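You operate a simulated robot arm through the tools that you are given. There is no shell and no other tool. Be economical: measure what you need, move in short steps, check, and stop when the job is done.

Carry out the task below with a simulated robot arm. There is one attempt and no reset: what you move stays moved.

TASK
Mix a batch of filler and run it into cup J-21.
Fine: one pump of water, then one slide of powder; crank smooth; cup docked, spout over it, Feed once; no tint, its dial stays.

The check looks at the end state, three seconds after you hand in, the way a careful person would. Anything else that was tipped, shoved, dropped, spilled or broken makes it a failure.

THE ROBOT
A 7-joint arm with a two-finger parallel gripper, fixed in place. Base frame: the origin is at the foot of the arm, x ahead of it, y to its left, z up. Readings come in cm, rad, newtons and seconds.
With the tool pointing down near the work surface it reaches from about 30 to 70 cm from the base axis. Its first joint turns from -1.152 to 1.152 rad. Payload 1.57 kg.
The tool frame sits at the grasp point between the pads (the TCP): z along the fingers, y along the line on which they close. The tips reach 3 cm beyond it. The gripper opens to 11 cm. The fingers are 2.4 cm wide and 1.2 cm thick; the gripper's body (4.8 by 11.2 cm) begins 7.8 cm behind the TCP.
Orientation is that of the tool frame in the base frame, as a unit quaternion [x, y, z, w]. With the fingers straight down and closing along the base's y, the tool's x points along the base's -x, its y along +y and its z along -z.

THE INTERFACE
- The arm moves only by the tool move_arm. Its argument "motion" is one flat list of numbers, 7 for each row, row after row: the shift along the tool's x, y, z in mm, then the turn, a rotation vector about the tool's x, y, z in rad, then the gripper command, from -1 (fully open) to 1 (shut), values between in proportion. In form: [x, y, z, rx, ry, rz, gripper, x, y, z, rx, ry, rz, gripper, ...]. A call has 1 to 8 rows; each row is the pose to reach, as a shift and turn from the pose commanded when the call began, along the tool's axes at that moment. Rows are played at 5 a second. More than 5 cm and 0.15 rad between two rows, or a gripper value outside its range, and nothing of the call is played. Where a pose cannot be reached the arm comes as near as it can. A force on the tool above 90 N (or 10 N above the force at the start of the call, whichever is more), or a blocked arm, ends the call early, and 0.2 s more pass. The fingers move at their own pace (about 10.8 cm/s each) and stop on an object; they squeeze with about 29 N. The grip force told is the motor's: it shows also when the fingers shut on nothing. Time passes only in rows, and 0.2 s behind the last, so rows that repeat a pose let the fingers close. The reply holds the time, the measured pose of the TCP, the force on the tool along the base axes, the opening and the grip force, in the units named above and with some noise, with the torque about the TCP (base axes, N m) and any sound that the robot's microphone picked up.
- Cameras (640 x 400 px; columns grow to the right, rows downward): "scene" is fixed at [15.57, -38.59, 140.07]; the picture's right is [0.86, -0.51, 0.00], its down [-0.30, -0.51, -0.80] and it looks along [0.41, 0.69, -0.60] (base axes); focal length 261 px, centre (320, 200). "wrist" rides on the gripper at [7, 1.6, -14.1] in the tool frame; the picture's right is [-0.23, 0.97, 0.00], its down [-0.86, -0.20, -0.48] and it looks along [-0.47, -0.11, 0.88] (tool axes); focal length 222 px, centre (320, 200). There is no depth. A picture from a camera that has moved, and an enlarged one, comes with that camera's place and axes in the base frame and with its lens.
- get_image(camera): a new picture of that camera. The clock stands still meanwhile.
- close_up(camera, box): a new picture of the part [left, top, right, bottom] of that camera's present view, enlarged. The clock stands still meanwhile.
- finish_job(): hands the job in; it is judged then, once.

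Work in short steps. Places have to be worked out from the pictures, the camera data and where the tool is seen: move nearer, look again, correct. Check each grasp and each placing, and mend what went wrong. You have 120 turns and 68 pictures in all, those below and enlarged ones among them. Open the gripper and draw the arm clear of the work before you hand the job in, unless the task says otherwise; then end with one line.

The tools are called after "Emit:" by a JSON object that holds its "op" and its "data". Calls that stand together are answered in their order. move_arm: Moves the arm, as the interface text tells. Its arguments: {"type":"object","properties":{"motion":{"type":"array"}},"required":["motion"]} The other tools are called the same way: get_image (camera) takes a picture; close_up (camera, box) takes an enlarged picture of a part of a camera's view; finish_job () hands the job in.

At the start:

```text
t: 0.0
eef_pos: [33.81, 14.54, 122.37]
tcp_rot: [0.0, 1.0, 0.0, 0.0]
force: [0.1, 0.1, 0.6]
wrist_torque: [0.0, 0.01, 0.01]
finger_gap: 11.01
grasp_force: 0.1
```

scene: 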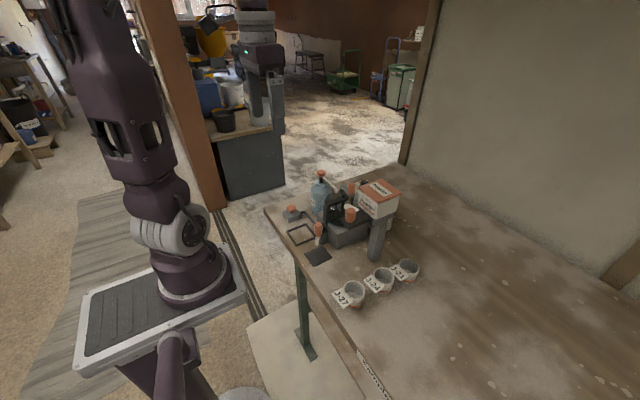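
wrist: 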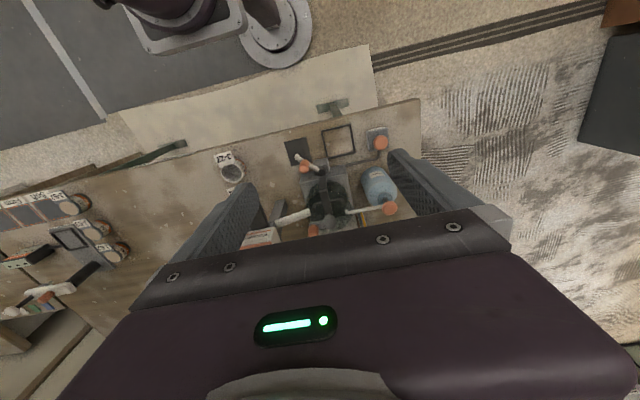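

I begin by looking closer at the bench and the device.

Emit:
{"op": "close_up", "data": {"camera": "scene", "box": [260, 160, 420, 260]}}

Emit:
{"op": "close_up", "data": {"camera": "scene", "box": [300, 230, 460, 330]}}

Emit:
{"op": "close_up", "data": {"camera": "wrist", "box": [200, 100, 440, 250]}}

```text
4.00 times, centred on (340, 210) of scene
camera zoom: at [15.57, -38.59, 140.07], right [0.86, -0.51, 0.0], down [-0.3, -0.51, -0.8], along [0.41, 0.69, -0.6], focal length 1042 px, centre (240, 160)
```

zoom: 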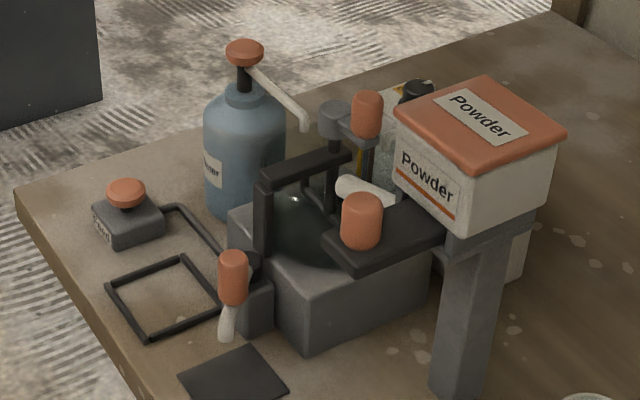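

```text
4.00 times, centred on (380, 280) of scene
camera zoom: at [15.57, -38.59, 140.07], right [0.86, -0.51, 0.0], down [-0.3, -0.51, -0.8], along [0.41, 0.69, -0.6], focal length 1042 px, centre (80, -120)
```

zoom: 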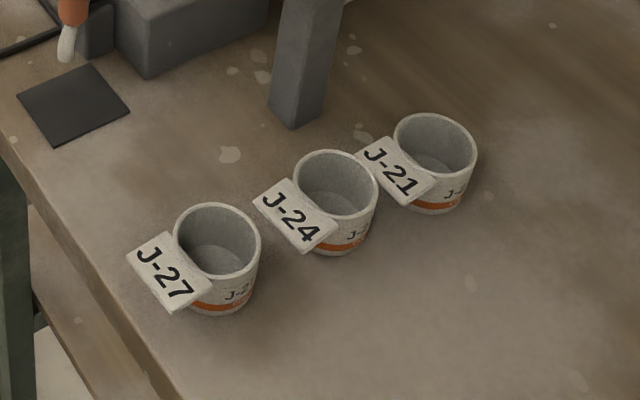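

```text
2.67 times, centred on (320, 175) of wrist
camera zoom: at [26.78, 16.06, 136.42], right [0.23, 0.97, 0.0], down [0.86, -0.2, 0.48], along [0.47, -0.11, -0.88], focal length 592 px, centre (320, 267)
```

zoom: 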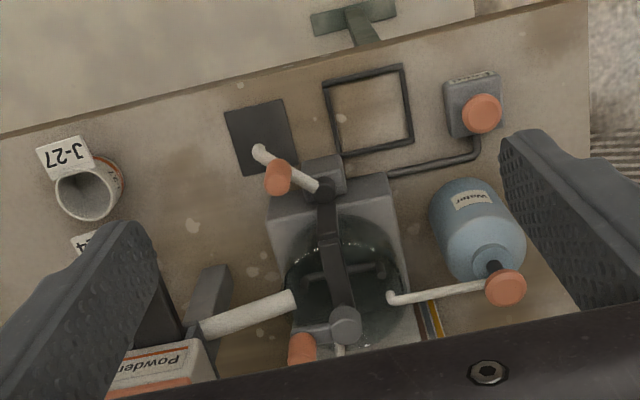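

Table top works out at about z=80; mat near (42,7), black frame near (41,17), Feed-like button at (43,27), J-21 near (57,-13). I lower to inspect more closely.

Emit:
{"op": "move_arm", "data": {"motion": [0, 0, 40, 0, 0, 0, -1, 20, 0, 80, 0, 0, 0, -1, 30, 0, 120, 0, 0, 0, -1, 30, 0, 120, 0, 0, 0, -1]}}

Emit:
{"op": "get_image", "data": {"camera": "wrist"}}

```text
t: 1.0
eef_pos: [30.63, 14.58, 110.23]
tcp_rot: [0.0, 1.0, 0.001, 0.0]
force: [-0.4, 0.8, -0.2]
wrist_torque: [0.01, 0.01, 0.01]
finger_gap: 11.0
grasp_force: 0.0
```

```text
62 pictures are left
camera wrist: at [23.63, 16.21, 124.3], right [0.23, 0.97, 0.0], down [0.86, -0.2, 0.48], along [0.47, -0.11, -0.88], focal length 222 px, centre (320, 200)
```

wrist: 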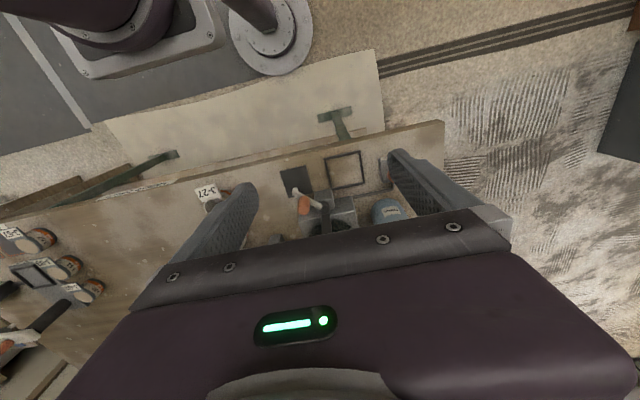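

Views down here are limited by the gripper; I zoom in on the machine front and the second group at left.

Emit:
{"op": "close_up", "data": {"camera": "wrist", "box": [260, 130, 420, 230]}}

Emit:
{"op": "close_up", "data": {"camera": "wrist", "box": [0, 180, 160, 380]}}

```text
4.00 times, centred on (340, 180) of wrist
camera zoom: at [23.63, 16.21, 124.3], right [0.23, 0.97, 0.0], down [0.86, -0.2, 0.48], along [0.47, -0.11, -0.88], focal length 888 px, centre (240, 280)
```

zoom: 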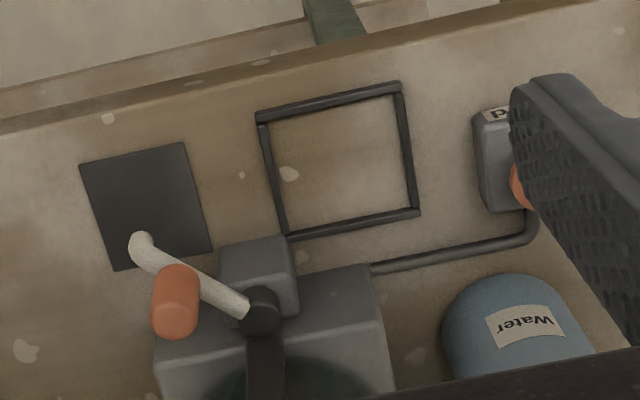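

```text
2.00 times, centred on (80, 280) of wrist
camera zoom: at [23.63, 16.21, 124.3], right [0.23, 0.97, 0.0], down [0.86, -0.2, 0.48], along [0.47, -0.11, -0.88], focal length 444 px, centre (800, 40)
```

zoom: 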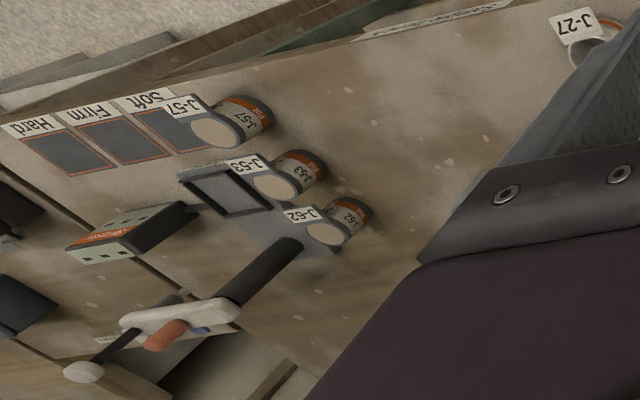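

Frame = dock (≈41.4,17.3), spout pivot ≈(46.2,11.9), tip presently over the dark mat. Now view the crank and powder slide from above.

Emit:
{"op": "move_arm", "data": {"motion": [0, -40, -30, 0, 0, 0, -1, -40, -70, -60, 0, 0, 0, -1, -80, -100, -80, 0, 0, 0, -1, -100, -130, -80, 0, 0, 0, -1, -100, -130, -80, 0, 0, 0, -1]}}

Emit:
{"op": "get_image", "data": {"camera": "wrist"}}

```text
refused: row 2 steps farther than a row can; nothing moved
```

```text
59 pictures are left
camera wrist: at [23.63, 16.21, 124.3], right [0.23, 0.97, 0.0], down [0.86, -0.2, 0.48], along [0.47, -0.11, -0.88], focal length 222 px, centre (320, 200)
```

wrist: 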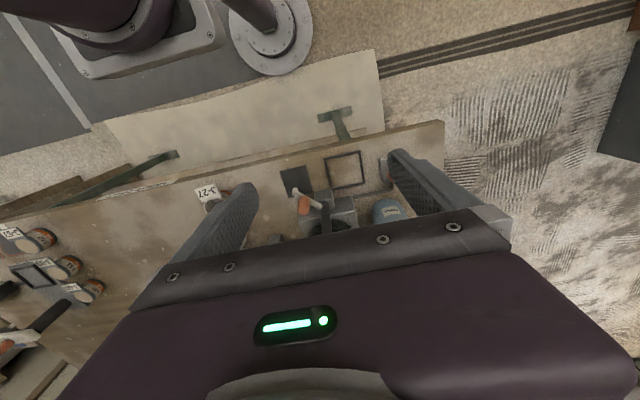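

A step was too long; I repeat with smaller steps.

Emit:
{"op": "move_arm", "data": {"motion": [0, -20, -35, 0, 0, 0, -1, -20, -45, -65, 0, 0, 0, -1, -45, -75, -85, 0, 0, 0, -1, -75, -105, -90, 0, 0, 0, -1, -100, -130, -90, 0, 0, 0, -1, -100, -130, -90, 0, 0, 0, -1]}}

Emit:
{"op": "get_image", "data": {"camera": "wrist"}}

```text
t: 2.4
eef_pos: [40.8, 1.46, 119.2]
tcp_rot: [0.0, 1.0, 0.0, -0.001]
force: [0.3, -1.2, 0.5]
wrist_torque: [-0.05, 0.0, 0.02]
finger_gap: 11.02
grasp_force: 0.1
```

```text
58 pictures are left
camera wrist: at [33.82, 3.04, 133.3], right [0.23, 0.97, 0.0], down [0.86, -0.2, 0.48], along [0.47, -0.11, -0.88], focal length 222 px, centre (320, 200)
```

wrist: 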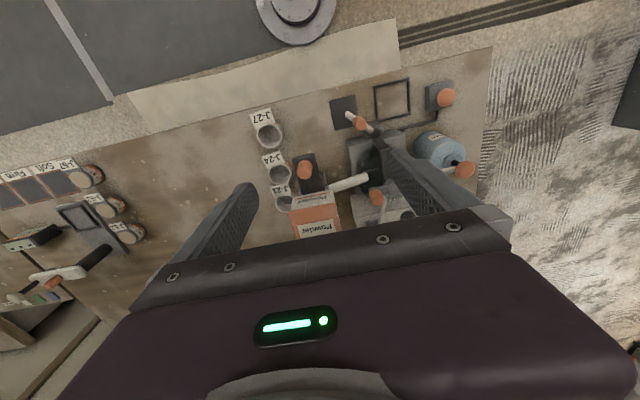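

Emit:
{"op": "close_up", "data": {"camera": "wrist", "box": [240, 90, 400, 250]}}

Emit:
{"op": "close_up", "data": {"camera": "scene", "box": [330, 170, 410, 220]}}

```text
2.50 times, centred on (320, 170) of wrist
camera zoom: at [33.82, 3.04, 133.3], right [0.23, 0.97, 0.0], down [0.86, -0.2, 0.48], along [0.47, -0.11, -0.88], focal length 555 px, centre (320, 275)
```

zoom: 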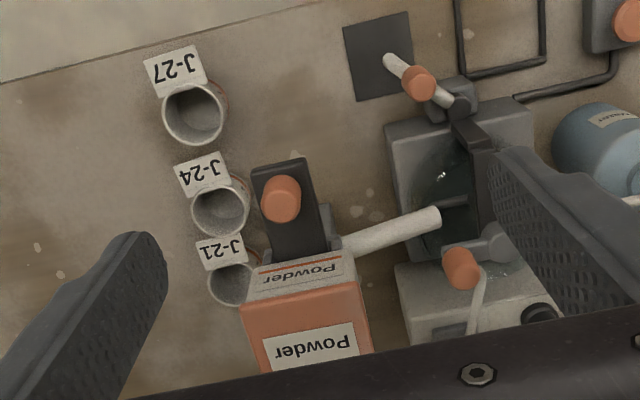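

```text
8.00 times, centred on (370, 195) of scene
camera zoom: at [15.57, -38.59, 140.07], right [0.86, -0.51, 0.0], down [-0.3, -0.51, -0.8], along [0.41, 0.69, -0.6], focal length 2084 px, centre (-80, 240)
```

zoom: 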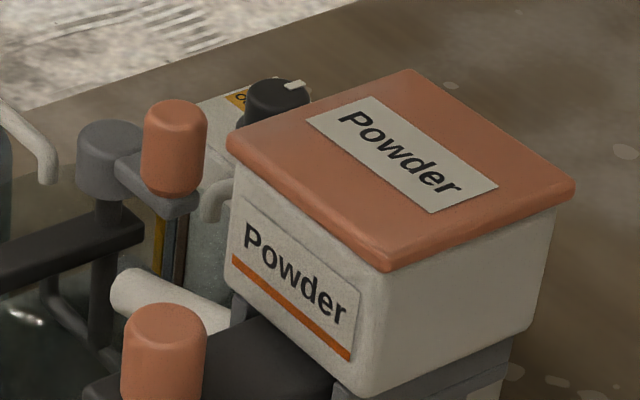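

Slide knob is at ≈(45.4,-2.2,100.5), crank axis ≈(53.4,11.9), crank knob ≈(53.6,8.4,99), pump head ≈(53.5,24.7,96.3). I go above the pump with fingers shut.

Emit:
{"op": "move_arm", "data": {"motion": [-22, 39, 0, 0, 0, 0, 1, -44, 78, 0, 0, 0, 0, 1, -66, 117, 0, 0, 0, 0, 1, -88, 156, 0, 0, 0, 0, 1, -110, 195, 0, 0, 0, 0, 1, -127, 232, 0, 0, 0, 0, 1, -127, 232, 45, 0, 0, 0, 1, -127, 232, 90, 0, 0, 0, 1]}}

Emit:
{"op": "move_arm", "data": {"motion": [0, 0, 35, 0, 0, 0, 1, 0, 0, 70, 0, 0, 0, 1, 0, 0, 70, 0, 0, 0, 1]}}

Emit:
{"op": "get_image", "data": {"camera": "wrist"}}

Emit:
{"op": "close_up", "data": {"camera": "scene", "box": [260, 130, 420, 230]}}

```text
t: 4.2
eef_pos: [53.42, 24.57, 110.12]
tcp_rot: [0.0, 1.0, 0.0, 0.0]
force: [0.5, 0.1, 0.0]
wrist_torque: [-0.01, 0.0, -0.01]
finger_gap: 0.0
grasp_force: 21.3
```

```text
t: 5.0
eef_pos: [53.49, 24.62, 103.14]
tcp_rot: [0.001, 1.0, 0.0, 0.0]
force: [0.3, -0.6, 0.2]
wrist_torque: [0.02, -0.03, -0.03]
finger_gap: 0.0
grasp_force: 21.2
```

```text
55 pictures are left
camera wrist: at [46.46, 26.16, 117.19], right [0.23, 0.97, 0.0], down [0.85, -0.2, 0.48], along [0.47, -0.11, -0.88], focal length 222 px, centre (320, 200)
```

wrist: 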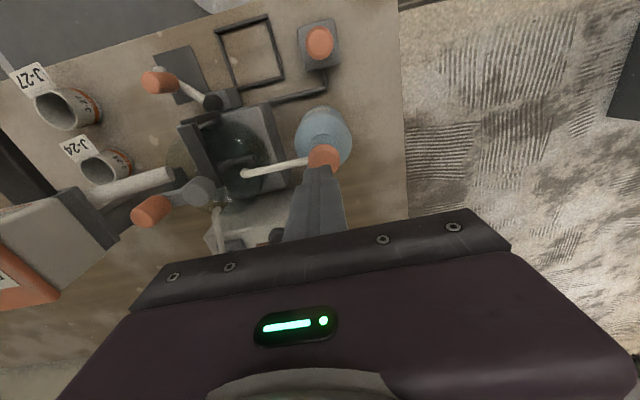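

```text
4.00 times, centred on (340, 180) of scene
camera zoom: at [15.57, -38.59, 140.07], right [0.86, -0.51, 0.0], down [-0.3, -0.51, -0.8], along [0.41, 0.69, -0.6], focal length 1042 px, centre (240, 280)
```

zoom: 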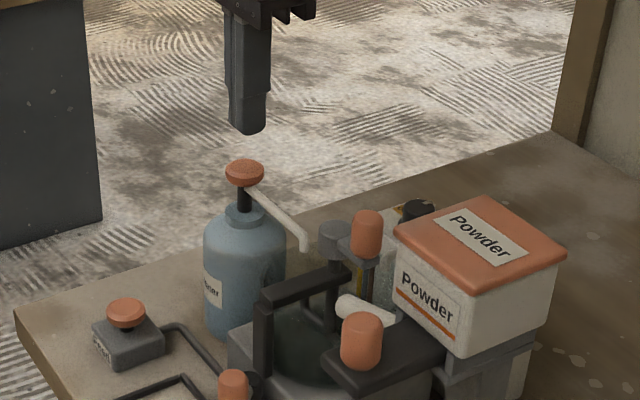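

Fingers are about 3 cm above the pump head, nearly centred. I descend gently, watching for contact.

Emit:
{"op": "move_arm", "data": {"motion": [4, 2, 15, 0, 0, 0, 1, 4, 2, 25, 0, 0, 0, 1, 4, 2, 32, 0, 0, 0, 1, 4, 2, 37, 0, 0, 0, 1, 4, 2, 37, 0, 0, 0, 1]}}

```text
t: 6.2
eef_pos: [53.13, 24.83, 99.5]
tcp_rot: [0.0, 1.0, 0.0, 0.0]
force: [-0.3, 1.2, 0.7]
wrist_torque: [0.03, -0.01, 0.02]
finger_gap: 0.0
grasp_force: 21.4
```

Emit:
{"op": "move_arm", "data": {"motion": [0, 0, 4, 0, 0, 0, 1, 0, 0, 8, 0, 0, 0, 1, 0, 0, 12, 0, 0, 0, 1, 0, 0, 12, 0, 0, 0, 1]}}

Emit:
{"op": "close_up", "data": {"camera": "scene", "box": [290, 150, 370, 220]}}

```text
t: 7.2
eef_pos: [52.96, 24.9, 98.33]
tcp_rot: [0.0, 1.0, 0.0, -0.001]
force: [1.1, -4.1, 8.1]
wrist_torque: [-0.13, 0.06, 0.02]
finger_gap: 0.01
grasp_force: 21.5
```

```text
5.71 times, centred on (330, 185) of scene
camera zoom: at [15.56, -38.6, 140.07], right [0.86, -0.51, 0.0], down [-0.3, -0.51, -0.8], along [0.41, 0.69, -0.6], focal length 1489 px, centre (263, 286)
```

zoom: 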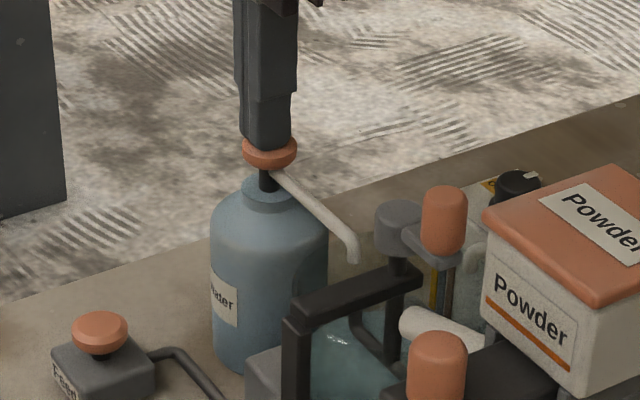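

Contact is good and centred; I push the head down its stroke in one go.

Emit:
{"op": "move_arm", "data": {"motion": [0, 0, 4, 0, 0, 0, 1, 0, 0, 8, 0, 0, 0, 1, 0, 0, 11, 0, 0, 0, 1, 0, 0, 14, 0, 0, 0, 1, 0, 0, 16, 0, 0, 0, 1, 0, 0, 18, 0, 0, 0, 1]}}

Emit:
{"op": "close_up", "data": {"camera": "scene", "box": [290, 150, 370, 220]}}

```text
t: 7.9
eef_pos: [53.22, 24.88, 98.32]
tcp_rot: [0.001, 1.0, 0.002, 0.004]
force: [-10.7, -6.5, 25.9]
wrist_torque: [-0.2, 0.63, 0.06]
finger_gap: 0.0
grasp_force: 20.8
stopped in row 3: the force on the tool passed its limit at 97 N (the readings are from after the stop); the commanded pose is now the measured one
```

```text
5.71 times, centred on (330, 185) of scene
camera zoom: at [15.49, -38.62, 140.07], right [0.86, -0.51, 0.0], down [-0.3, -0.51, -0.8], along [0.41, 0.69, -0.6], focal length 1489 px, centre (263, 286)
```

zoom: 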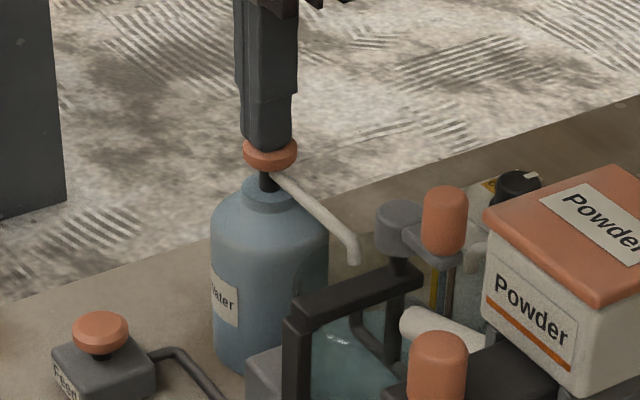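

The head barely moved before the force spiked. I press slowly to see how stiff it is.

Emit:
{"op": "move_arm", "data": {"motion": [0, 0, 1, 0, 0, 0, 1, 0, 0, 2, 0, 0, 0, 1, 0, 0, 3, 0, 0, 0, 1, 0, 0, 3, 0, 0, 0, 1]}}

```text
t: 8.9
eef_pos: [53.18, 25.0, 98.24]
tcp_rot: [0.0, 1.0, 0.003, 0.006]
force: [-19.9, -8.2, 75.5]
wrist_torque: [-0.27, 1.04, 0.02]
finger_gap: 0.01
grasp_force: 21.0
```

Comparing pictures, the nozzle did drop about 1.5 cm, so the pump is at the bottom of its stroke. I lift off and see.

Emit:
{"op": "move_arm", "data": {"motion": [0, 0, -10, 0, 0, 0, 1, 0, 0, -25, 0, 0, 0, 1, 0, 0, -60, 0, 0, 0, 1, 0, 0, -100, 0, 0, 0, 1, 0, 0, -140, 0, 0, 0, 1, 0, 0, -170, 0, 0, 0, 1]}}

Emit:
{"op": "get_image", "data": {"camera": "wrist"}}

Emit:
{"op": "close_up", "data": {"camera": "scene", "box": [260, 160, 420, 260]}}

```text
t: 10.3
eef_pos: [53.03, 25.0, 114.88]
tcp_rot: [0.001, 1.0, 0.0, 0.003]
force: [0.4, -0.9, -0.6]
wrist_torque: [0.0, -0.04, 0.04]
finger_gap: 0.0
grasp_force: 20.7
```

```text
51 pictures are left
camera wrist: at [45.95, 26.5, 128.93], right [0.23, 0.97, 0.0], down [0.85, -0.2, 0.48], along [0.47, -0.11, -0.88], focal length 222 px, centre (320, 200)
```

wrist: 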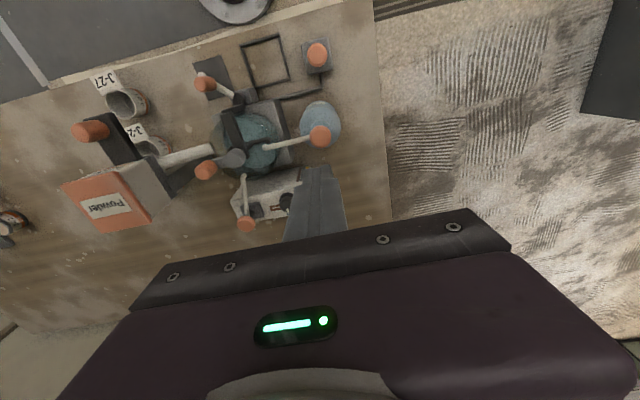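

```text
4.00 times, centred on (340, 210) of scene
camera zoom: at [15.57, -38.59, 140.07], right [0.86, -0.51, 0.0], down [-0.3, -0.51, -0.8], along [0.41, 0.69, -0.6], focal length 1042 px, centre (240, 160)
```

zoom: 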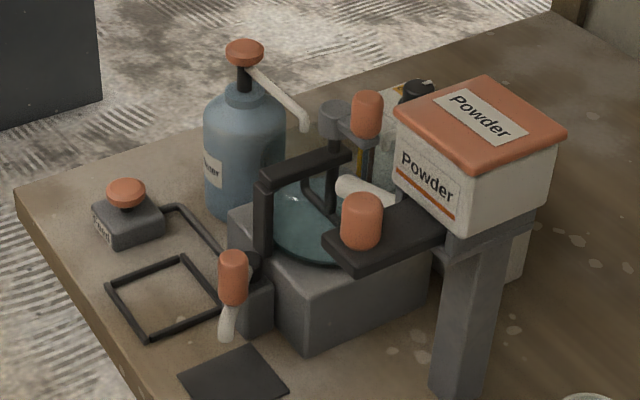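

Water is visible in the bowl and the pump has sprung back. Next I go above the powder slide knob with open fingers.

Emit:
{"op": "move_arm", "data": {"motion": [13, -45, 0, 0, 0, 0, 1, 26, -90, 0, 0, 0, 0, 0, 39, -135, 0, 0, 0, 0, 0, 52, -180, 0, 0, 0, 0, 0, 65, -225, 0, 0, 0, 0, 0, 78, -272, 0, 0, 0, 0, 0, 78, -272, 40, 0, 0, 0, 0, 78, -272, 40, 0, 0, 0, 0]}}

Emit:
{"op": "get_image", "data": {"camera": "wrist"}}

Emit:
{"op": "close_up", "data": {"camera": "scene", "box": [310, 140, 430, 240]}}

```text
t: 12.1
eef_pos: [45.41, -2.31, 110.77]
tcp_rot: [-0.001, 1.0, 0.001, 0.003]
force: [0.7, -0.4, 0.8]
wrist_torque: [-0.01, -0.01, 0.02]
finger_gap: 5.52
grasp_force: 0.1
```

```text
49 pictures are left
camera wrist: at [38.26, -0.82, 124.83], right [0.23, 0.97, 0.0], down [0.85, -0.2, 0.48], along [0.47, -0.11, -0.87], focal length 222 px, centre (320, 200)
```

wrist: 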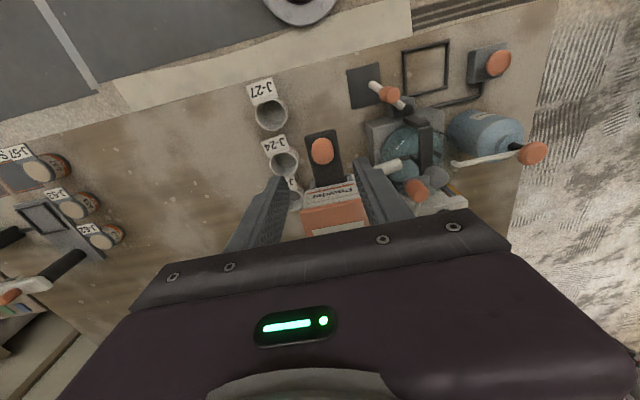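

```text
4.00 times, centred on (370, 190) of scene
camera zoom: at [15.57, -38.59, 140.07], right [0.86, -0.51, 0.0], down [-0.3, -0.51, -0.8], along [0.41, 0.69, -0.6], focal length 1042 px, centre (120, 240)
```

zoom: 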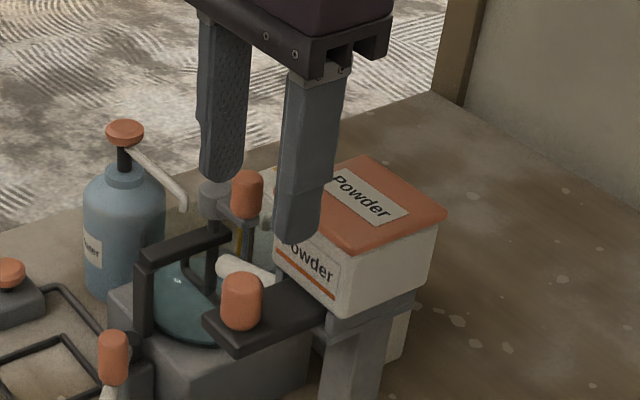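

The knob is centred between the fingers. I lower around it and close.

Emit:
{"op": "move_arm", "data": {"motion": [2, 1, 40, 0, 0, 0, 0, 2, 1, 65, 0, 0, 0, 0, 2, 1, 80, 0, 0, 0, 0, 2, 1, 80, 0, 0, 0, 0]}}

Emit:
{"op": "move_arm", "data": {"motion": [0, 0, 0, 0, 0, 0, 1, 0, 0, 0, 0, 0, 0, 1, 0, 0, 0, 0, 0, 0, 1]}}

Emit:
{"op": "close_up", "data": {"camera": "scene", "box": [310, 140, 430, 240]}}

```text
t: 13.1
eef_pos: [45.16, -2.19, 102.73]
tcp_rot: [0.0, 1.0, 0.001, 0.003]
force: [0.2, 0.6, -0.3]
wrist_torque: [0.04, 0.01, 0.03]
finger_gap: 5.52
grasp_force: 0.0
```

```text
t: 13.9
eef_pos: [45.39, -1.9, 102.81]
tcp_rot: [-0.001, 1.0, 0.001, 0.004]
force: [-0.2, 12.7, -3.5]
wrist_torque: [-0.27, -0.16, -0.01]
finger_gap: 2.3
grasp_force: 35.4
```

```text
4.00 times, centred on (370, 190) of scene
camera zoom: at [15.57, -38.55, 140.09], right [0.86, -0.51, 0.0], down [-0.3, -0.51, -0.8], along [0.41, 0.69, -0.6], focal length 1042 px, centre (120, 240)
```

zoom: 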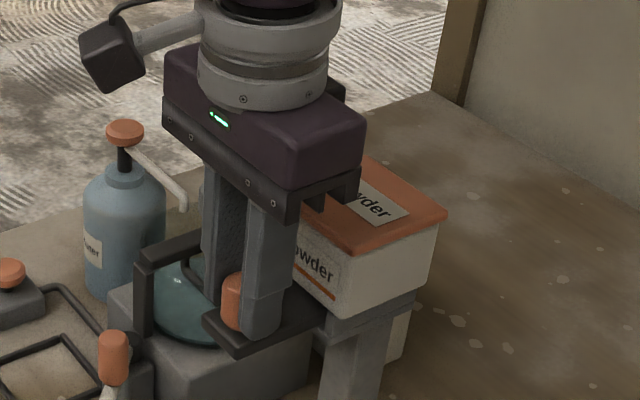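

Gripped. I centre by 3 mm in y and test the slide direction with a small push inward (+x).

Emit:
{"op": "move_arm", "data": {"motion": [0, 3, 0, 0, 0, 0, 1, -3, 3, 0, 0, 0, 0, 1, -6, 3, 0, 0, 0, 0, 1, -9, 3, 0, 0, 0, 0, 1]}}

```text
t: 14.9
eef_pos: [45.88, -2.05, 102.7]
tcp_rot: [0.001, 1.0, 0.001, 0.001]
force: [-24.9, -8.8, -1.9]
wrist_torque: [-0.69, 0.64, 0.0]
finger_gap: 2.3
grasp_force: 35.4
```

Pushing inward meets 25 N of resistance; I test pulling outward instead.

Emit:
{"op": "move_arm", "data": {"motion": [5, -1, 0, 0, 0, 0, 1, 9, -1, 0, 0, 0, 0, 1, 13, -1, 0, 0, 0, 0, 1, 17, -1, 0, 0, 0, 0, 1]}}

Emit:
{"op": "close_up", "data": {"camera": "scene", "box": [310, 140, 430, 240]}}

```text
t: 15.9
eef_pos: [44.4, -1.98, 102.77]
tcp_rot: [0.0, 1.0, 0.001, 0.004]
force: [0.8, -8.9, -10.4]
wrist_torque: [-0.74, -0.77, 0.07]
finger_gap: 2.29
grasp_force: 35.6
```

```text
4.00 times, centred on (370, 190) of scene
camera zoom: at [15.58, -38.61, 140.07], right [0.86, -0.51, 0.0], down [-0.3, -0.51, -0.8], along [0.41, 0.69, -0.6], focal length 1042 px, centre (120, 240)
```

zoom: 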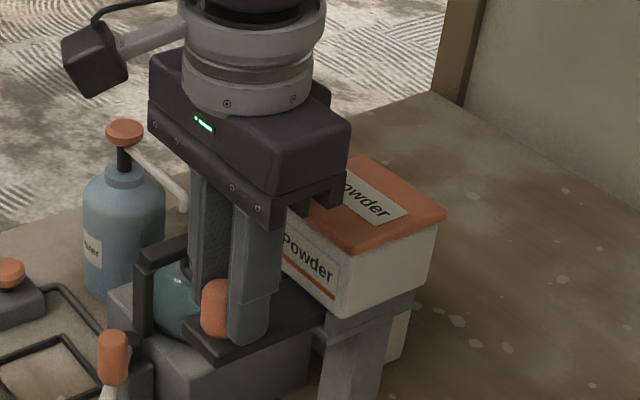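

It slides outward freely. I carry on pulling to the end stop.

Emit:
{"op": "move_arm", "data": {"motion": [6, 1, 0, 0, 0, 0, 1, 12, 1, 0, 0, 0, 0, 1, 18, 1, 0, 0, 0, 0, 1, 24, 1, 0, 0, 0, 0, 1, 30, 1, 0, 0, 0, 0, 1]}}

Emit:
{"op": "close_up", "data": {"camera": "scene", "box": [310, 140, 430, 240]}}

```text
t: 17.1
eef_pos: [41.71, -2.03, 102.77]
tcp_rot: [0.0, 1.0, 0.001, 0.006]
force: [21.0, -28.4, -15.3]
wrist_torque: [-1.08, -0.55, 0.24]
finger_gap: 2.33
grasp_force: 35.1
```

```text
4.00 times, centred on (370, 190) of scene
camera zoom: at [15.65, -38.67, 140.04], right [0.86, -0.51, 0.0], down [-0.31, -0.51, -0.8], along [0.41, 0.69, -0.6], focal length 1042 px, centre (120, 240)
```

zoom: 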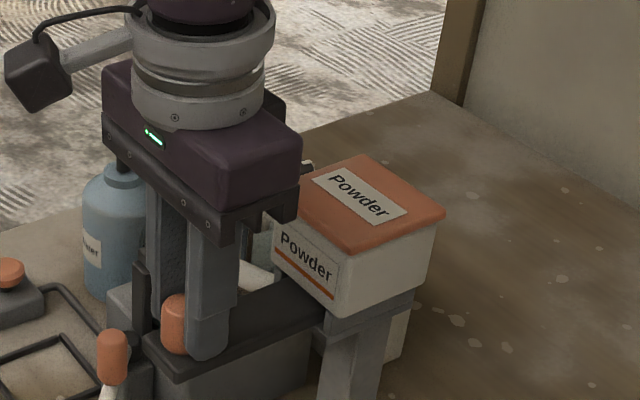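

Resistance of 21 N suggests the stop; I relieve the y load and pull slightly more to confirm.

Emit:
{"op": "move_arm", "data": {"motion": [0, -3, 0, 0, 0, 0, 1, 2, -3, 0, 0, 0, 0, 1, 4, -3, 0, 0, 0, 0, 1, 4, -3, 0, 0, 0, 0, 1]}}

```text
t: 18.1
eef_pos: [41.23, -2.02, 102.79]
tcp_rot: [-0.001, 1.0, 0.002, 0.006]
force: [24.4, 17.9, 2.5]
wrist_torque: [-0.15, -0.55, -0.03]
finger_gap: 2.31
grasp_force: 35.4
```

Emit:
{"op": "move_arm", "data": {"motion": [3, 1, 0, 0, 0, 0, 1, 6, 1, 0, 0, 0, 0, 1, 8, 1, 0, 0, 0, 0, 1, 8, 1, 0, 0, 0, 0, 1]}}

Emit:
{"op": "close_up", "data": {"camera": "scene", "box": [310, 140, 430, 240]}}

```text
t: 19.1
eef_pos: [40.46, -1.97, 102.72]
tcp_rot: [0.0, 1.0, 0.001, 0.005]
force: [24.0, 13.7, 4.2]
wrist_torque: [-0.26, -0.55, 0.04]
finger_gap: 2.3
grasp_force: 35.8
```

```text
4.00 times, centred on (370, 190) of scene
camera zoom: at [15.63, -38.55, 140.08], right [0.86, -0.51, 0.0], down [-0.3, -0.51, -0.8], along [0.41, 0.69, -0.6], focal length 1042 px, centre (120, 240)
```

zoom: 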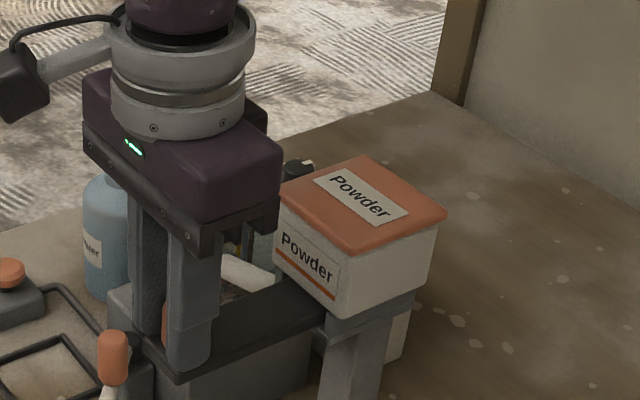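

The fingers began slipping: end stop reached and powder appears in the bowl. I slide it back home.

Emit:
{"op": "move_arm", "data": {"motion": [-8, 0, 0, 0, 0, 0, 1, -14, -1, 0, 0, 0, 0, 1, -21, -1, 0, 0, 0, 0, 1, -28, -1, 0, 0, 0, 0, 1, -35, -1, 0, 0, 0, 0, 1, -42, -1, 0, 0, 0, 0, 1, -50, -1, 0, 0, 0, 0, 1, -50, -1, 0, 0, 0, 0, 1]}}

Emit:
{"op": "close_up", "data": {"camera": "scene", "box": [310, 140, 430, 240]}}

```text
t: 20.9
eef_pos: [44.99, -2.03, 102.67]
tcp_rot: [0.0, 1.0, 0.002, 0.001]
force: [-24.8, 24.4, -6.6]
wrist_torque: [-0.07, 0.63, 0.17]
finger_gap: 2.33
grasp_force: 35.0
```

```text
4.00 times, centred on (370, 190) of scene
camera zoom: at [15.51, -38.52, 140.1], right [0.86, -0.51, 0.0], down [-0.3, -0.51, -0.8], along [0.41, 0.69, -0.6], focal length 1042 px, centre (120, 240)
```

zoom: 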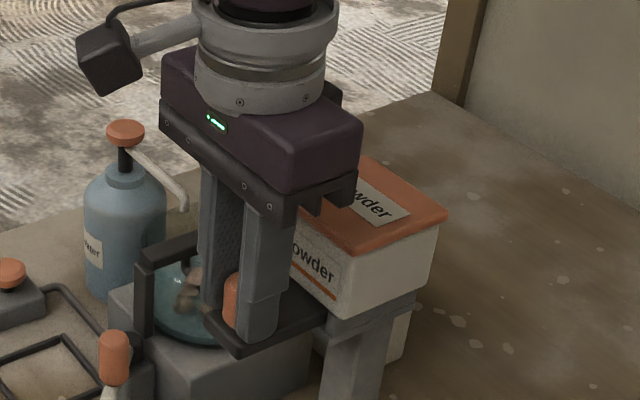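

The slide is home and powder sits in the bowl. I release and rise.

Emit:
{"op": "move_arm", "data": {"motion": [0, -3, 0, 0, 0, 0, 0, 0, -3, 0, 0, 0, 0, 0, 0, -3, -40, 0, 0, 0, 0, 0, -3, -85, 0, 0, 0, 0, 0, -3, -125, 0, 0, 0, 0, 0, -3, -125, 0, 0, 0, 0]}}

Emit:
{"op": "close_up", "data": {"camera": "scene", "box": [300, 160, 400, 240]}}

Emit:
{"op": "get_image", "data": {"camera": "wrist"}}

```text
t: 22.3
eef_pos: [45.26, -2.52, 115.25]
tcp_rot: [0.0, 1.0, 0.002, 0.004]
force: [-0.4, 0.6, -0.5]
wrist_torque: [0.01, -0.04, 0.01]
finger_gap: 5.51
grasp_force: 0.1
```

```text
5.00 times, centred on (350, 200) of scene
camera zoom: at [15.57, -38.59, 140.07], right [0.86, -0.51, 0.0], down [-0.3, -0.51, -0.8], along [0.41, 0.69, -0.6], focal length 1303 px, centre (170, 200)
```

zoom: 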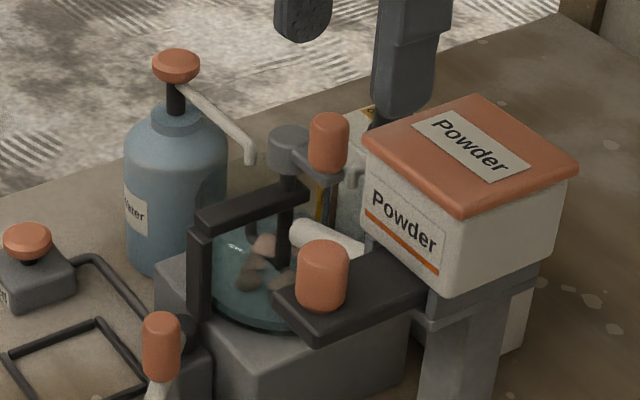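

```text
41 pictures are left
camera wrist: at [38.18, -0.95, 129.31], right [0.23, 0.97, 0.0], down [0.85, -0.2, 0.48], along [0.47, -0.11, -0.88], focal length 222 px, centre (320, 200)
```

wrist: 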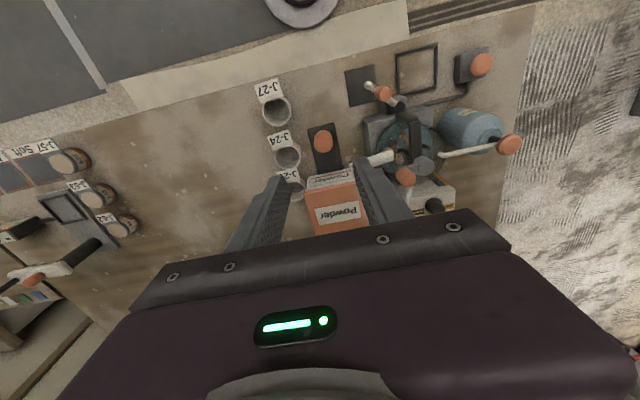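

Slide is back home, lumps in the water. Now over the crank knob ≈(53.5,8.3).

Emit:
{"op": "move_arm", "data": {"motion": [-27, 36, 0, 0, 0, 0, 0, -55, 72, 0, 0, 0, 0, 0, -82, 108, 0, 0, 0, 0, 0, -82, 108, 40, 0, 0, 0, 0, -82, 108, 60, 0, 0, 0, 0, -82, 108, 60, 0, 0, 0, 0]}}

Emit:
{"op": "get_image", "data": {"camera": "wrist"}}

Emit:
{"op": "close_up", "data": {"camera": "scene", "box": [300, 140, 400, 220]}}

```text
t: 23.7
eef_pos: [53.37, 8.36, 109.14]
tcp_rot: [0.0, 1.0, 0.001, 0.003]
force: [-0.2, 0.3, -0.3]
wrist_torque: [0.01, 0.03, 0.01]
finger_gap: 5.5
grasp_force: 0.0
```

```text
40 pictures are left
camera wrist: at [46.19, 9.91, 123.21], right [0.23, 0.97, 0.0], down [0.85, -0.2, 0.48], along [0.47, -0.11, -0.87], focal length 222 px, centre (320, 200)
```

wrist: 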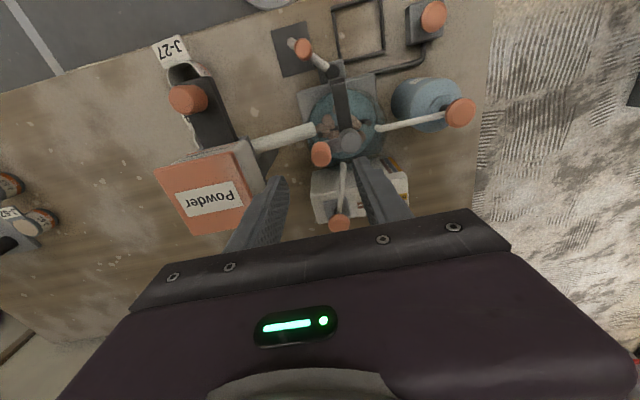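

```text
5.00 times, centred on (350, 180) of scene
camera zoom: at [15.57, -38.59, 140.07], right [0.86, -0.51, 0.0], down [-0.3, -0.51, -0.8], along [0.41, 0.69, -0.6], focal length 1303 px, centre (170, 300)
```

zoom: 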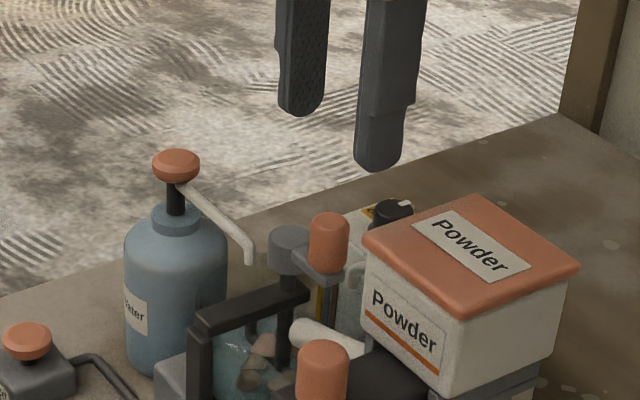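

Well centred. I lower around the crank knob and close.

Emit:
{"op": "move_arm", "data": {"motion": [0, 0, 40, 0, 0, 0, 0, 0, 0, 65, 0, 0, 0, 0, 0, 0, 80, 0, 0, 0, 0, 0, 0, 80, 0, 0, 0, 0, 0, 0, 80, 0, 0, 0, 1, 0, 0, 80, 0, 0, 0, 1, 0, 0, 80, 0, 0, 0, 1]}}

Emit:
{"op": "close_up", "data": {"camera": "scene", "box": [300, 140, 400, 220]}}

```text
t: 25.3
eef_pos: [53.31, 8.43, 101.22]
tcp_rot: [-0.001, 1.0, 0.003, 0.004]
force: [0.2, 23.9, -6.9]
wrist_torque: [-0.12, -0.13, 0.08]
finger_gap: 2.12
grasp_force: 34.1
```

```text
5.00 times, centred on (350, 180) of scene
camera zoom: at [15.58, -38.52, 140.09], right [0.86, -0.51, 0.0], down [-0.3, -0.51, -0.8], along [0.41, 0.69, -0.6], focal length 1303 px, centre (170, 300)
```

zoom: 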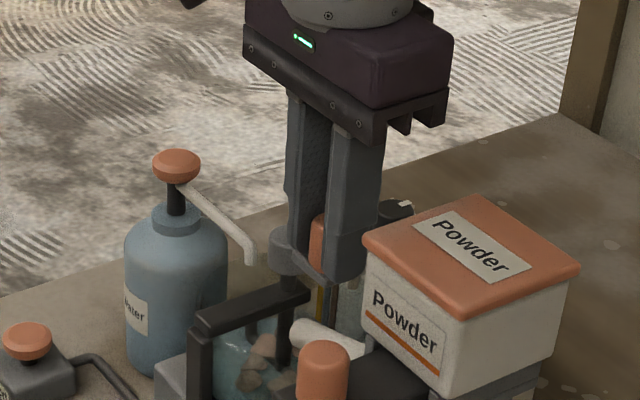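

Gripped with ~2 mm y offset. I turn the first quarter (toward +x) and read the forces.

Emit:
{"op": "move_arm", "data": {"motion": [-7, 2.5, 0, 0, 0, 0, 1, -13, 4.5, 0, 0, 0, 0, 1, -24, 12, 0, 0, 0, 0, 1, -31, 23, 0, 0, 0, 0, 1, -34, 36, 0, 0, 0, 0, 1]}}

```text
t: 26.5
eef_pos: [56.82, 11.85, 101.37]
tcp_rot: [0.0, 1.0, 0.0, 0.004]
force: [-3.3, 0.4, -14.9]
wrist_torque: [-0.54, 0.41, -0.05]
finger_gap: 2.08
grasp_force: 34.0
```

The crank turns easily. I continue round, 240° in this call.

Emit:
{"op": "move_arm", "data": {"motion": [4.6, 17, 0, 0, 0, 0, 1, 17, 29.4, 0, 0, 0, 0, 1, 34, 34, 0, 0, 0, 0, 1, 51, 29.4, 0, 0, 0, 0, 1, 63.4, 17, 0, 0, 0, 0, 1, 68, 0, 0, 0, 0, 0, 1, 63.4, -17, 0, 0, 0, 0, 1, 51, -29.4, 0, 0, 0, 0, 1]}}

Emit:
{"op": "close_up", "data": {"camera": "scene", "box": [300, 140, 400, 220]}}

```text
t: 28.3
eef_pos: [51.79, 9.0, 101.37]
tcp_rot: [0.0, 1.0, 0.0, 0.004]
force: [0.0, -0.5, -8.0]
wrist_torque: [-0.19, -0.62, -0.02]
finger_gap: 2.11
grasp_force: 34.4
```

```text
5.00 times, centred on (350, 180) of scene
camera zoom: at [15.58, -38.58, 140.07], right [0.86, -0.51, 0.0], down [-0.3, -0.51, -0.8], along [0.41, 0.69, -0.6], focal length 1303 px, centre (170, 300)
```

zoom: 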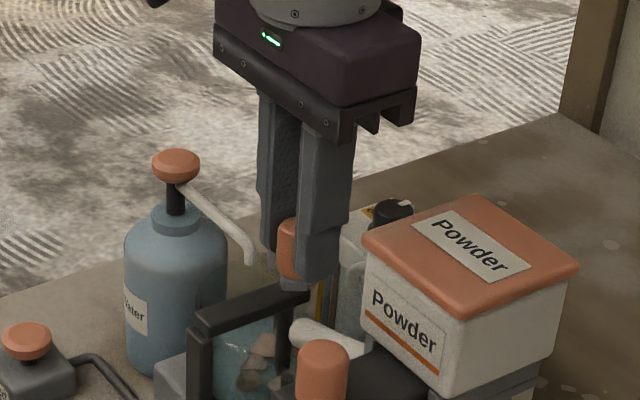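

Tracking is clean. Now full turns, one per call.

Emit:
{"op": "move_arm", "data": {"motion": [-25.8, -3.4, 0, 0, 0, 0, 1, -46.4, 12.4, 0, 0, 0, 0, 1, -49.8, 38.2, 0, 0, 0, 0, 1, -34, 58.8, 0, 0, 0, 0, 1, -8.2, 62.2, 0, 0, 0, 0, 1, 12.4, 46.4, 0, 0, 0, 0, 1, 15.8, 20.6, 0, 0, 0, 0, 1, 0, 0, 0, 0, 0, 0, 1]}}

Emit:
{"op": "move_arm", "data": {"motion": [-25.8, -3.4, 0, 0, 0, 0, 1, -46.4, 12.4, 0, 0, 0, 0, 1, -49.8, 38.2, 0, 0, 0, 0, 1, -34, 58.8, 0, 0, 0, 0, 1, -8.2, 62.2, 0, 0, 0, 0, 1, 12.4, 46.4, 0, 0, 0, 0, 1, 15.8, 20.6, 0, 0, 0, 0, 1, 0, 0, 0, 0, 0, 0, 1]}}

Emit:
{"op": "close_up", "data": {"camera": "scene", "box": [300, 150, 400, 230]}}

```text
t: 30.1
eef_pos: [51.92, 8.95, 101.51]
tcp_rot: [0.0, 1.0, 0.003, 0.004]
force: [3.3, 6.8, -8.8]
wrist_torque: [-0.22, -0.04, 0.01]
finger_gap: 2.14
grasp_force: 34.5
```

```text
t: 31.9
eef_pos: [51.86, 8.93, 101.14]
tcp_rot: [0.0, 1.0, 0.002, 0.006]
force: [3.5, 6.2, 8.1]
wrist_torque: [-0.23, -0.17, 0.01]
finger_gap: 2.13
grasp_force: 34.6
```

```text
5.00 times, centred on (350, 190) of scene
camera zoom: at [15.56, -38.57, 140.08], right [0.86, -0.51, 0.0], down [-0.3, -0.51, -0.8], along [0.41, 0.69, -0.6], focal length 1303 px, centre (170, 250)
```

zoom: 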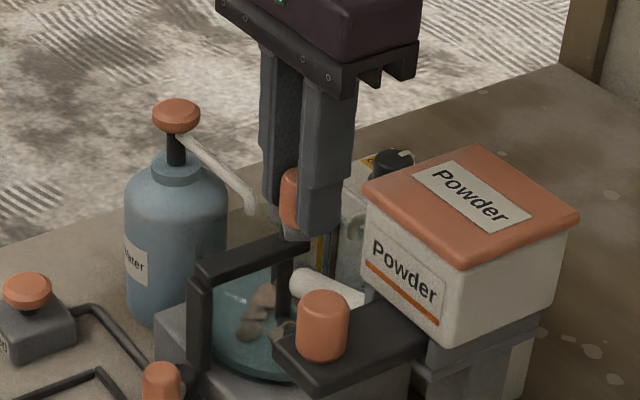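

Still lumpy; keep cranking.

Emit:
{"op": "move_arm", "data": {"motion": [-25.8, -3.4, 0, 0, 0, 0, 1, -46.4, 12.4, 0, 0, 0, 0, 1, -49.8, 38.2, 0, 0, 0, 0, 1, -34, 58.8, 0, 0, 0, 0, 1, -8.2, 62.2, 0, 0, 0, 0, 1, 12.4, 46.4, 0, 0, 0, 0, 1, 15.8, 20.6, 0, 0, 0, 0, 1, 0, 0, 0, 0, 0, 0, 1]}}

Emit:
{"op": "move_arm", "data": {"motion": [-25.8, -3.4, 0, 0, 0, 0, 1, -46.4, 12.4, 0, 0, 0, 0, 1, -49.8, 38.2, 0, 0, 0, 0, 1, -34, 58.8, 0, 0, 0, 0, 1, -8.2, 62.2, 0, 0, 0, 0, 1, 12.4, 46.4, 0, 0, 0, 0, 1, 15.8, 20.6, 0, 0, 0, 0, 1, 0, 0, 0, 0, 0, 0, 1]}}

Emit:
{"op": "move_arm", "data": {"motion": [-25.8, -3.4, 0, 0, 0, 0, 1, -46.4, 12.4, 0, 0, 0, 0, 1, -49.8, 38.2, 0, 0, 0, 0, 1, -34, 58.8, 0, 0, 0, 0, 1, -8.2, 62.2, 0, 0, 0, 0, 1, 12.4, 46.4, 0, 0, 0, 0, 1, 15.8, 20.6, 0, 0, 0, 0, 1, 0, 0, 0, 0, 0, 0, 1]}}

Emit:
{"op": "close_up", "data": {"camera": "scene", "box": [300, 150, 400, 230]}}

```text
t: 33.7
eef_pos: [51.74, 8.98, 101.08]
tcp_rot: [0.0, 1.0, 0.0, 0.002]
force: [-2.0, -3.3, -14.7]
wrist_torque: [-0.21, 0.04, 0.01]
finger_gap: 2.11
grasp_force: 34.6
```

```text
t: 35.5
eef_pos: [51.69, 8.81, 101.25]
tcp_rot: [-0.001, 1.0, 0.002, 0.005]
force: [4.1, 8.3, -10.5]
wrist_torque: [-0.25, -0.51, 0.0]
finger_gap: 2.12
grasp_force: 34.4
```

```text
t: 37.3
eef_pos: [51.89, 8.83, 101.16]
tcp_rot: [0.0, 1.0, 0.0, 0.004]
force: [-0.7, -2.3, -9.3]
wrist_torque: [-0.27, -0.11, 0.02]
finger_gap: 2.11
grasp_force: 34.6
```

```text
5.00 times, centred on (350, 190) of scene
camera zoom: at [15.58, -38.59, 140.07], right [0.86, -0.51, 0.0], down [-0.3, -0.51, -0.8], along [0.41, 0.69, -0.6], focal length 1303 px, centre (170, 250)
```

zoom: 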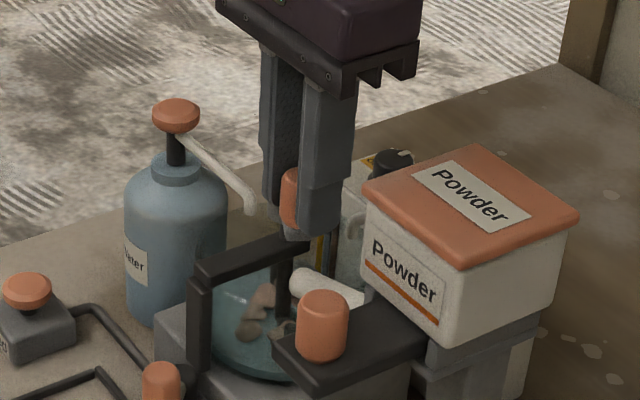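

Emit:
{"op": "close_up", "data": {"camera": "scene", "box": [325, 200, 365, 230]}}

Emit:
{"op": "move_arm", "data": {"motion": [-25.8, -3.4, 0, 0, 0, 0, 1, -46.4, 12.4, 0, 0, 0, 0, 1, -49.8, 38.2, 0, 0, 0, 0, 1, -34, 58.8, 0, 0, 0, 0, 1]}}

Emit:
{"op": "close_up", "data": {"camera": "scene", "box": [325, 200, 365, 230]}}

```text
13.33 times, centred on (345, 215) of scene
camera zoom: at [15.58, -38.59, 140.07], right [0.86, -0.51, 0.0], down [-0.3, -0.51, -0.8], along [0.41, 0.69, -0.6], focal length 3474 px, centre (-13, 0)
```

zoom: 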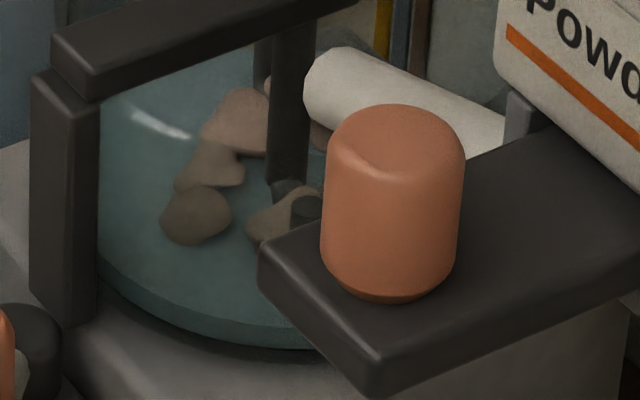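

```text
t: 38.3
eef_pos: [55.17, 15.05, 101.33]
tcp_rot: [-0.001, 1.0, 0.002, 0.003]
force: [7.0, 11.7, -5.9]
wrist_torque: [-0.02, 0.13, 0.01]
finger_gap: 2.13
grasp_force: 34.8
```

```text
13.33 times, centred on (345, 215) of scene
camera zoom: at [15.6, -38.55, 140.08], right [0.86, -0.51, 0.0], down [-0.3, -0.51, -0.8], along [0.41, 0.69, -0.6], focal length 3474 px, centre (-13, 0)
```

zoom: 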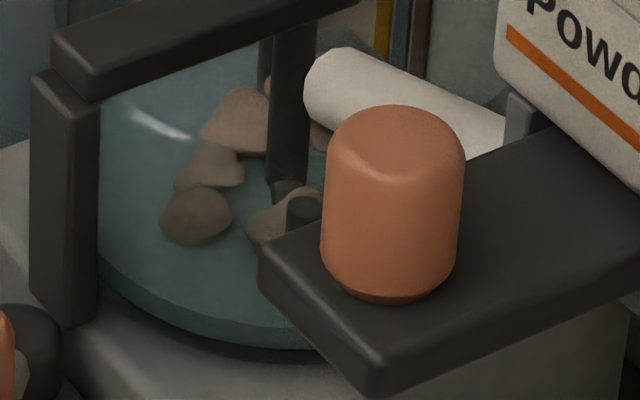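

The paddle didn't move between those two pictures; I check whether the crank arm follows the knob.

Emit:
{"op": "close_up", "data": {"camera": "scene", "box": [315, 160, 385, 215]}}

```text
7.27 times, centred on (350, 188) of scene
camera zoom: at [15.6, -38.55, 140.08], right [0.86, -0.51, 0.0], down [-0.3, -0.51, -0.8], along [0.41, 0.69, -0.6], focal length 1895 px, centre (102, 291)
```

zoom: 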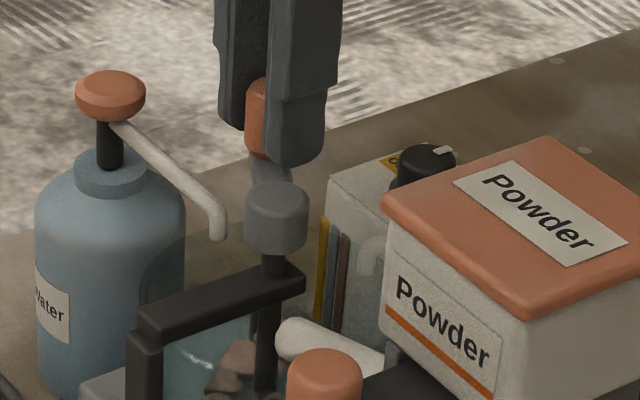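

The crank arm follows (the paddle is just symmetric). I keep cranking several more turns.

Emit:
{"op": "move_arm", "data": {"motion": [25.8, 3.4, 0, 0, 0, 0, 1, 46.4, -12.4, 0, 0, 0, 0, 1, 49.8, -38.2, 0, 0, 0, 0, 1, 34, -58.8, 0, 0, 0, 0, 1, 8.2, -62.2, 0, 0, 0, 0, 1, -12.4, -46.4, 0, 0, 0, 0, 1, -15.8, -20.6, 0, 0, 0, 0, 1, 0, 0, 0, 0, 0, 0, 1]}}

Emit:
{"op": "move_arm", "data": {"motion": [25.8, 3.4, 0, 0, 0, 0, 1, 46.4, -12.4, 0, 0, 0, 0, 1, 49.8, -38.2, 0, 0, 0, 0, 1, 34, -58.8, 0, 0, 0, 0, 1, 8.2, -62.2, 0, 0, 0, 0, 1, -12.4, -46.4, 0, 0, 0, 0, 1, -15.8, -20.6, 0, 0, 0, 0, 1, 0, 0, 0, 0, 0, 0, 1]}}

Emit:
{"op": "move_arm", "data": {"motion": [25.8, 3.4, 0, 0, 0, 0, 1, 46.4, -12.4, 0, 0, 0, 0, 1, 49.8, -38.2, 0, 0, 0, 0, 1, 34, -58.8, 0, 0, 0, 0, 1, 8.2, -62.2, 0, 0, 0, 0, 1, -12.4, -46.4, 0, 0, 0, 0, 1, -15.8, -20.6, 0, 0, 0, 0, 1, 0, 0, 0, 0, 0, 0, 1]}}

Emit:
{"op": "move_arm", "data": {"motion": [25.8, 3.4, 0, 0, 0, 0, 1, 46.4, -12.4, 0, 0, 0, 0, 1, 49.8, -38.2, 0, 0, 0, 0, 1, 34, -58.8, 0, 0, 0, 0, 1, 8.2, -62.2, 0, 0, 0, 0, 1, -12.4, -46.4, 0, 0, 0, 0, 1, -15.8, -20.6, 0, 0, 0, 0, 1, 0, 0, 0, 0, 0, 0, 1]}}

Emit:
{"op": "close_up", "data": {"camera": "scene", "box": [325, 200, 365, 230]}}

```text
t: 40.1
eef_pos: [55.21, 15.01, 101.28]
tcp_rot: [0.0, 1.0, 0.001, 0.003]
force: [-0.1, -1.5, 7.0]
wrist_torque: [-0.03, 0.42, -0.02]
finger_gap: 2.12
grasp_force: 34.1
```

```text
t: 41.9
eef_pos: [54.95, 15.03, 101.5]
tcp_rot: [0.0, 1.0, 0.003, 0.003]
force: [3.3, 5.7, 10.6]
wrist_torque: [-0.03, 0.46, 0.0]
finger_gap: 2.1
grasp_force: 34.9
```

```text
t: 43.7
eef_pos: [55.03, 14.89, 101.37]
tcp_rot: [-0.001, 1.0, 0.003, 0.004]
force: [6.5, 12.4, 1.9]
wrist_torque: [0.04, 0.08, 0.0]
finger_gap: 2.11
grasp_force: 34.4
```

```text
t: 45.5
eef_pos: [55.1, 14.88, 101.42]
tcp_rot: [-0.001, 1.0, 0.003, 0.005]
force: [9.3, 12.7, 19.8]
wrist_torque: [-0.03, 0.25, 0.04]
finger_gap: 2.11
grasp_force: 34.4
```

```text
13.33 times, centred on (345, 215) of scene
camera zoom: at [15.56, -38.56, 140.08], right [0.86, -0.51, 0.0], down [-0.3, -0.51, -0.8], along [0.41, 0.69, -0.6], focal length 3474 px, centre (-13, 0)
```

zoom: 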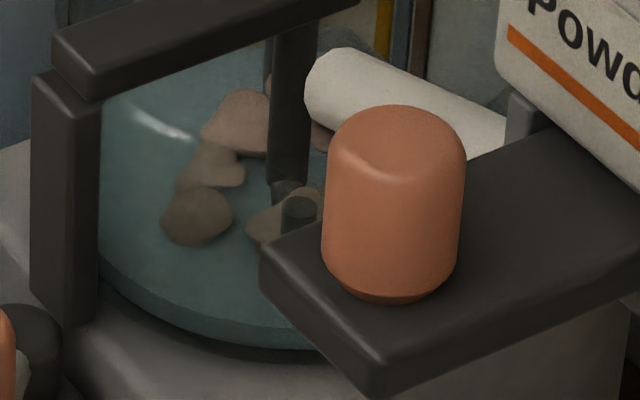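

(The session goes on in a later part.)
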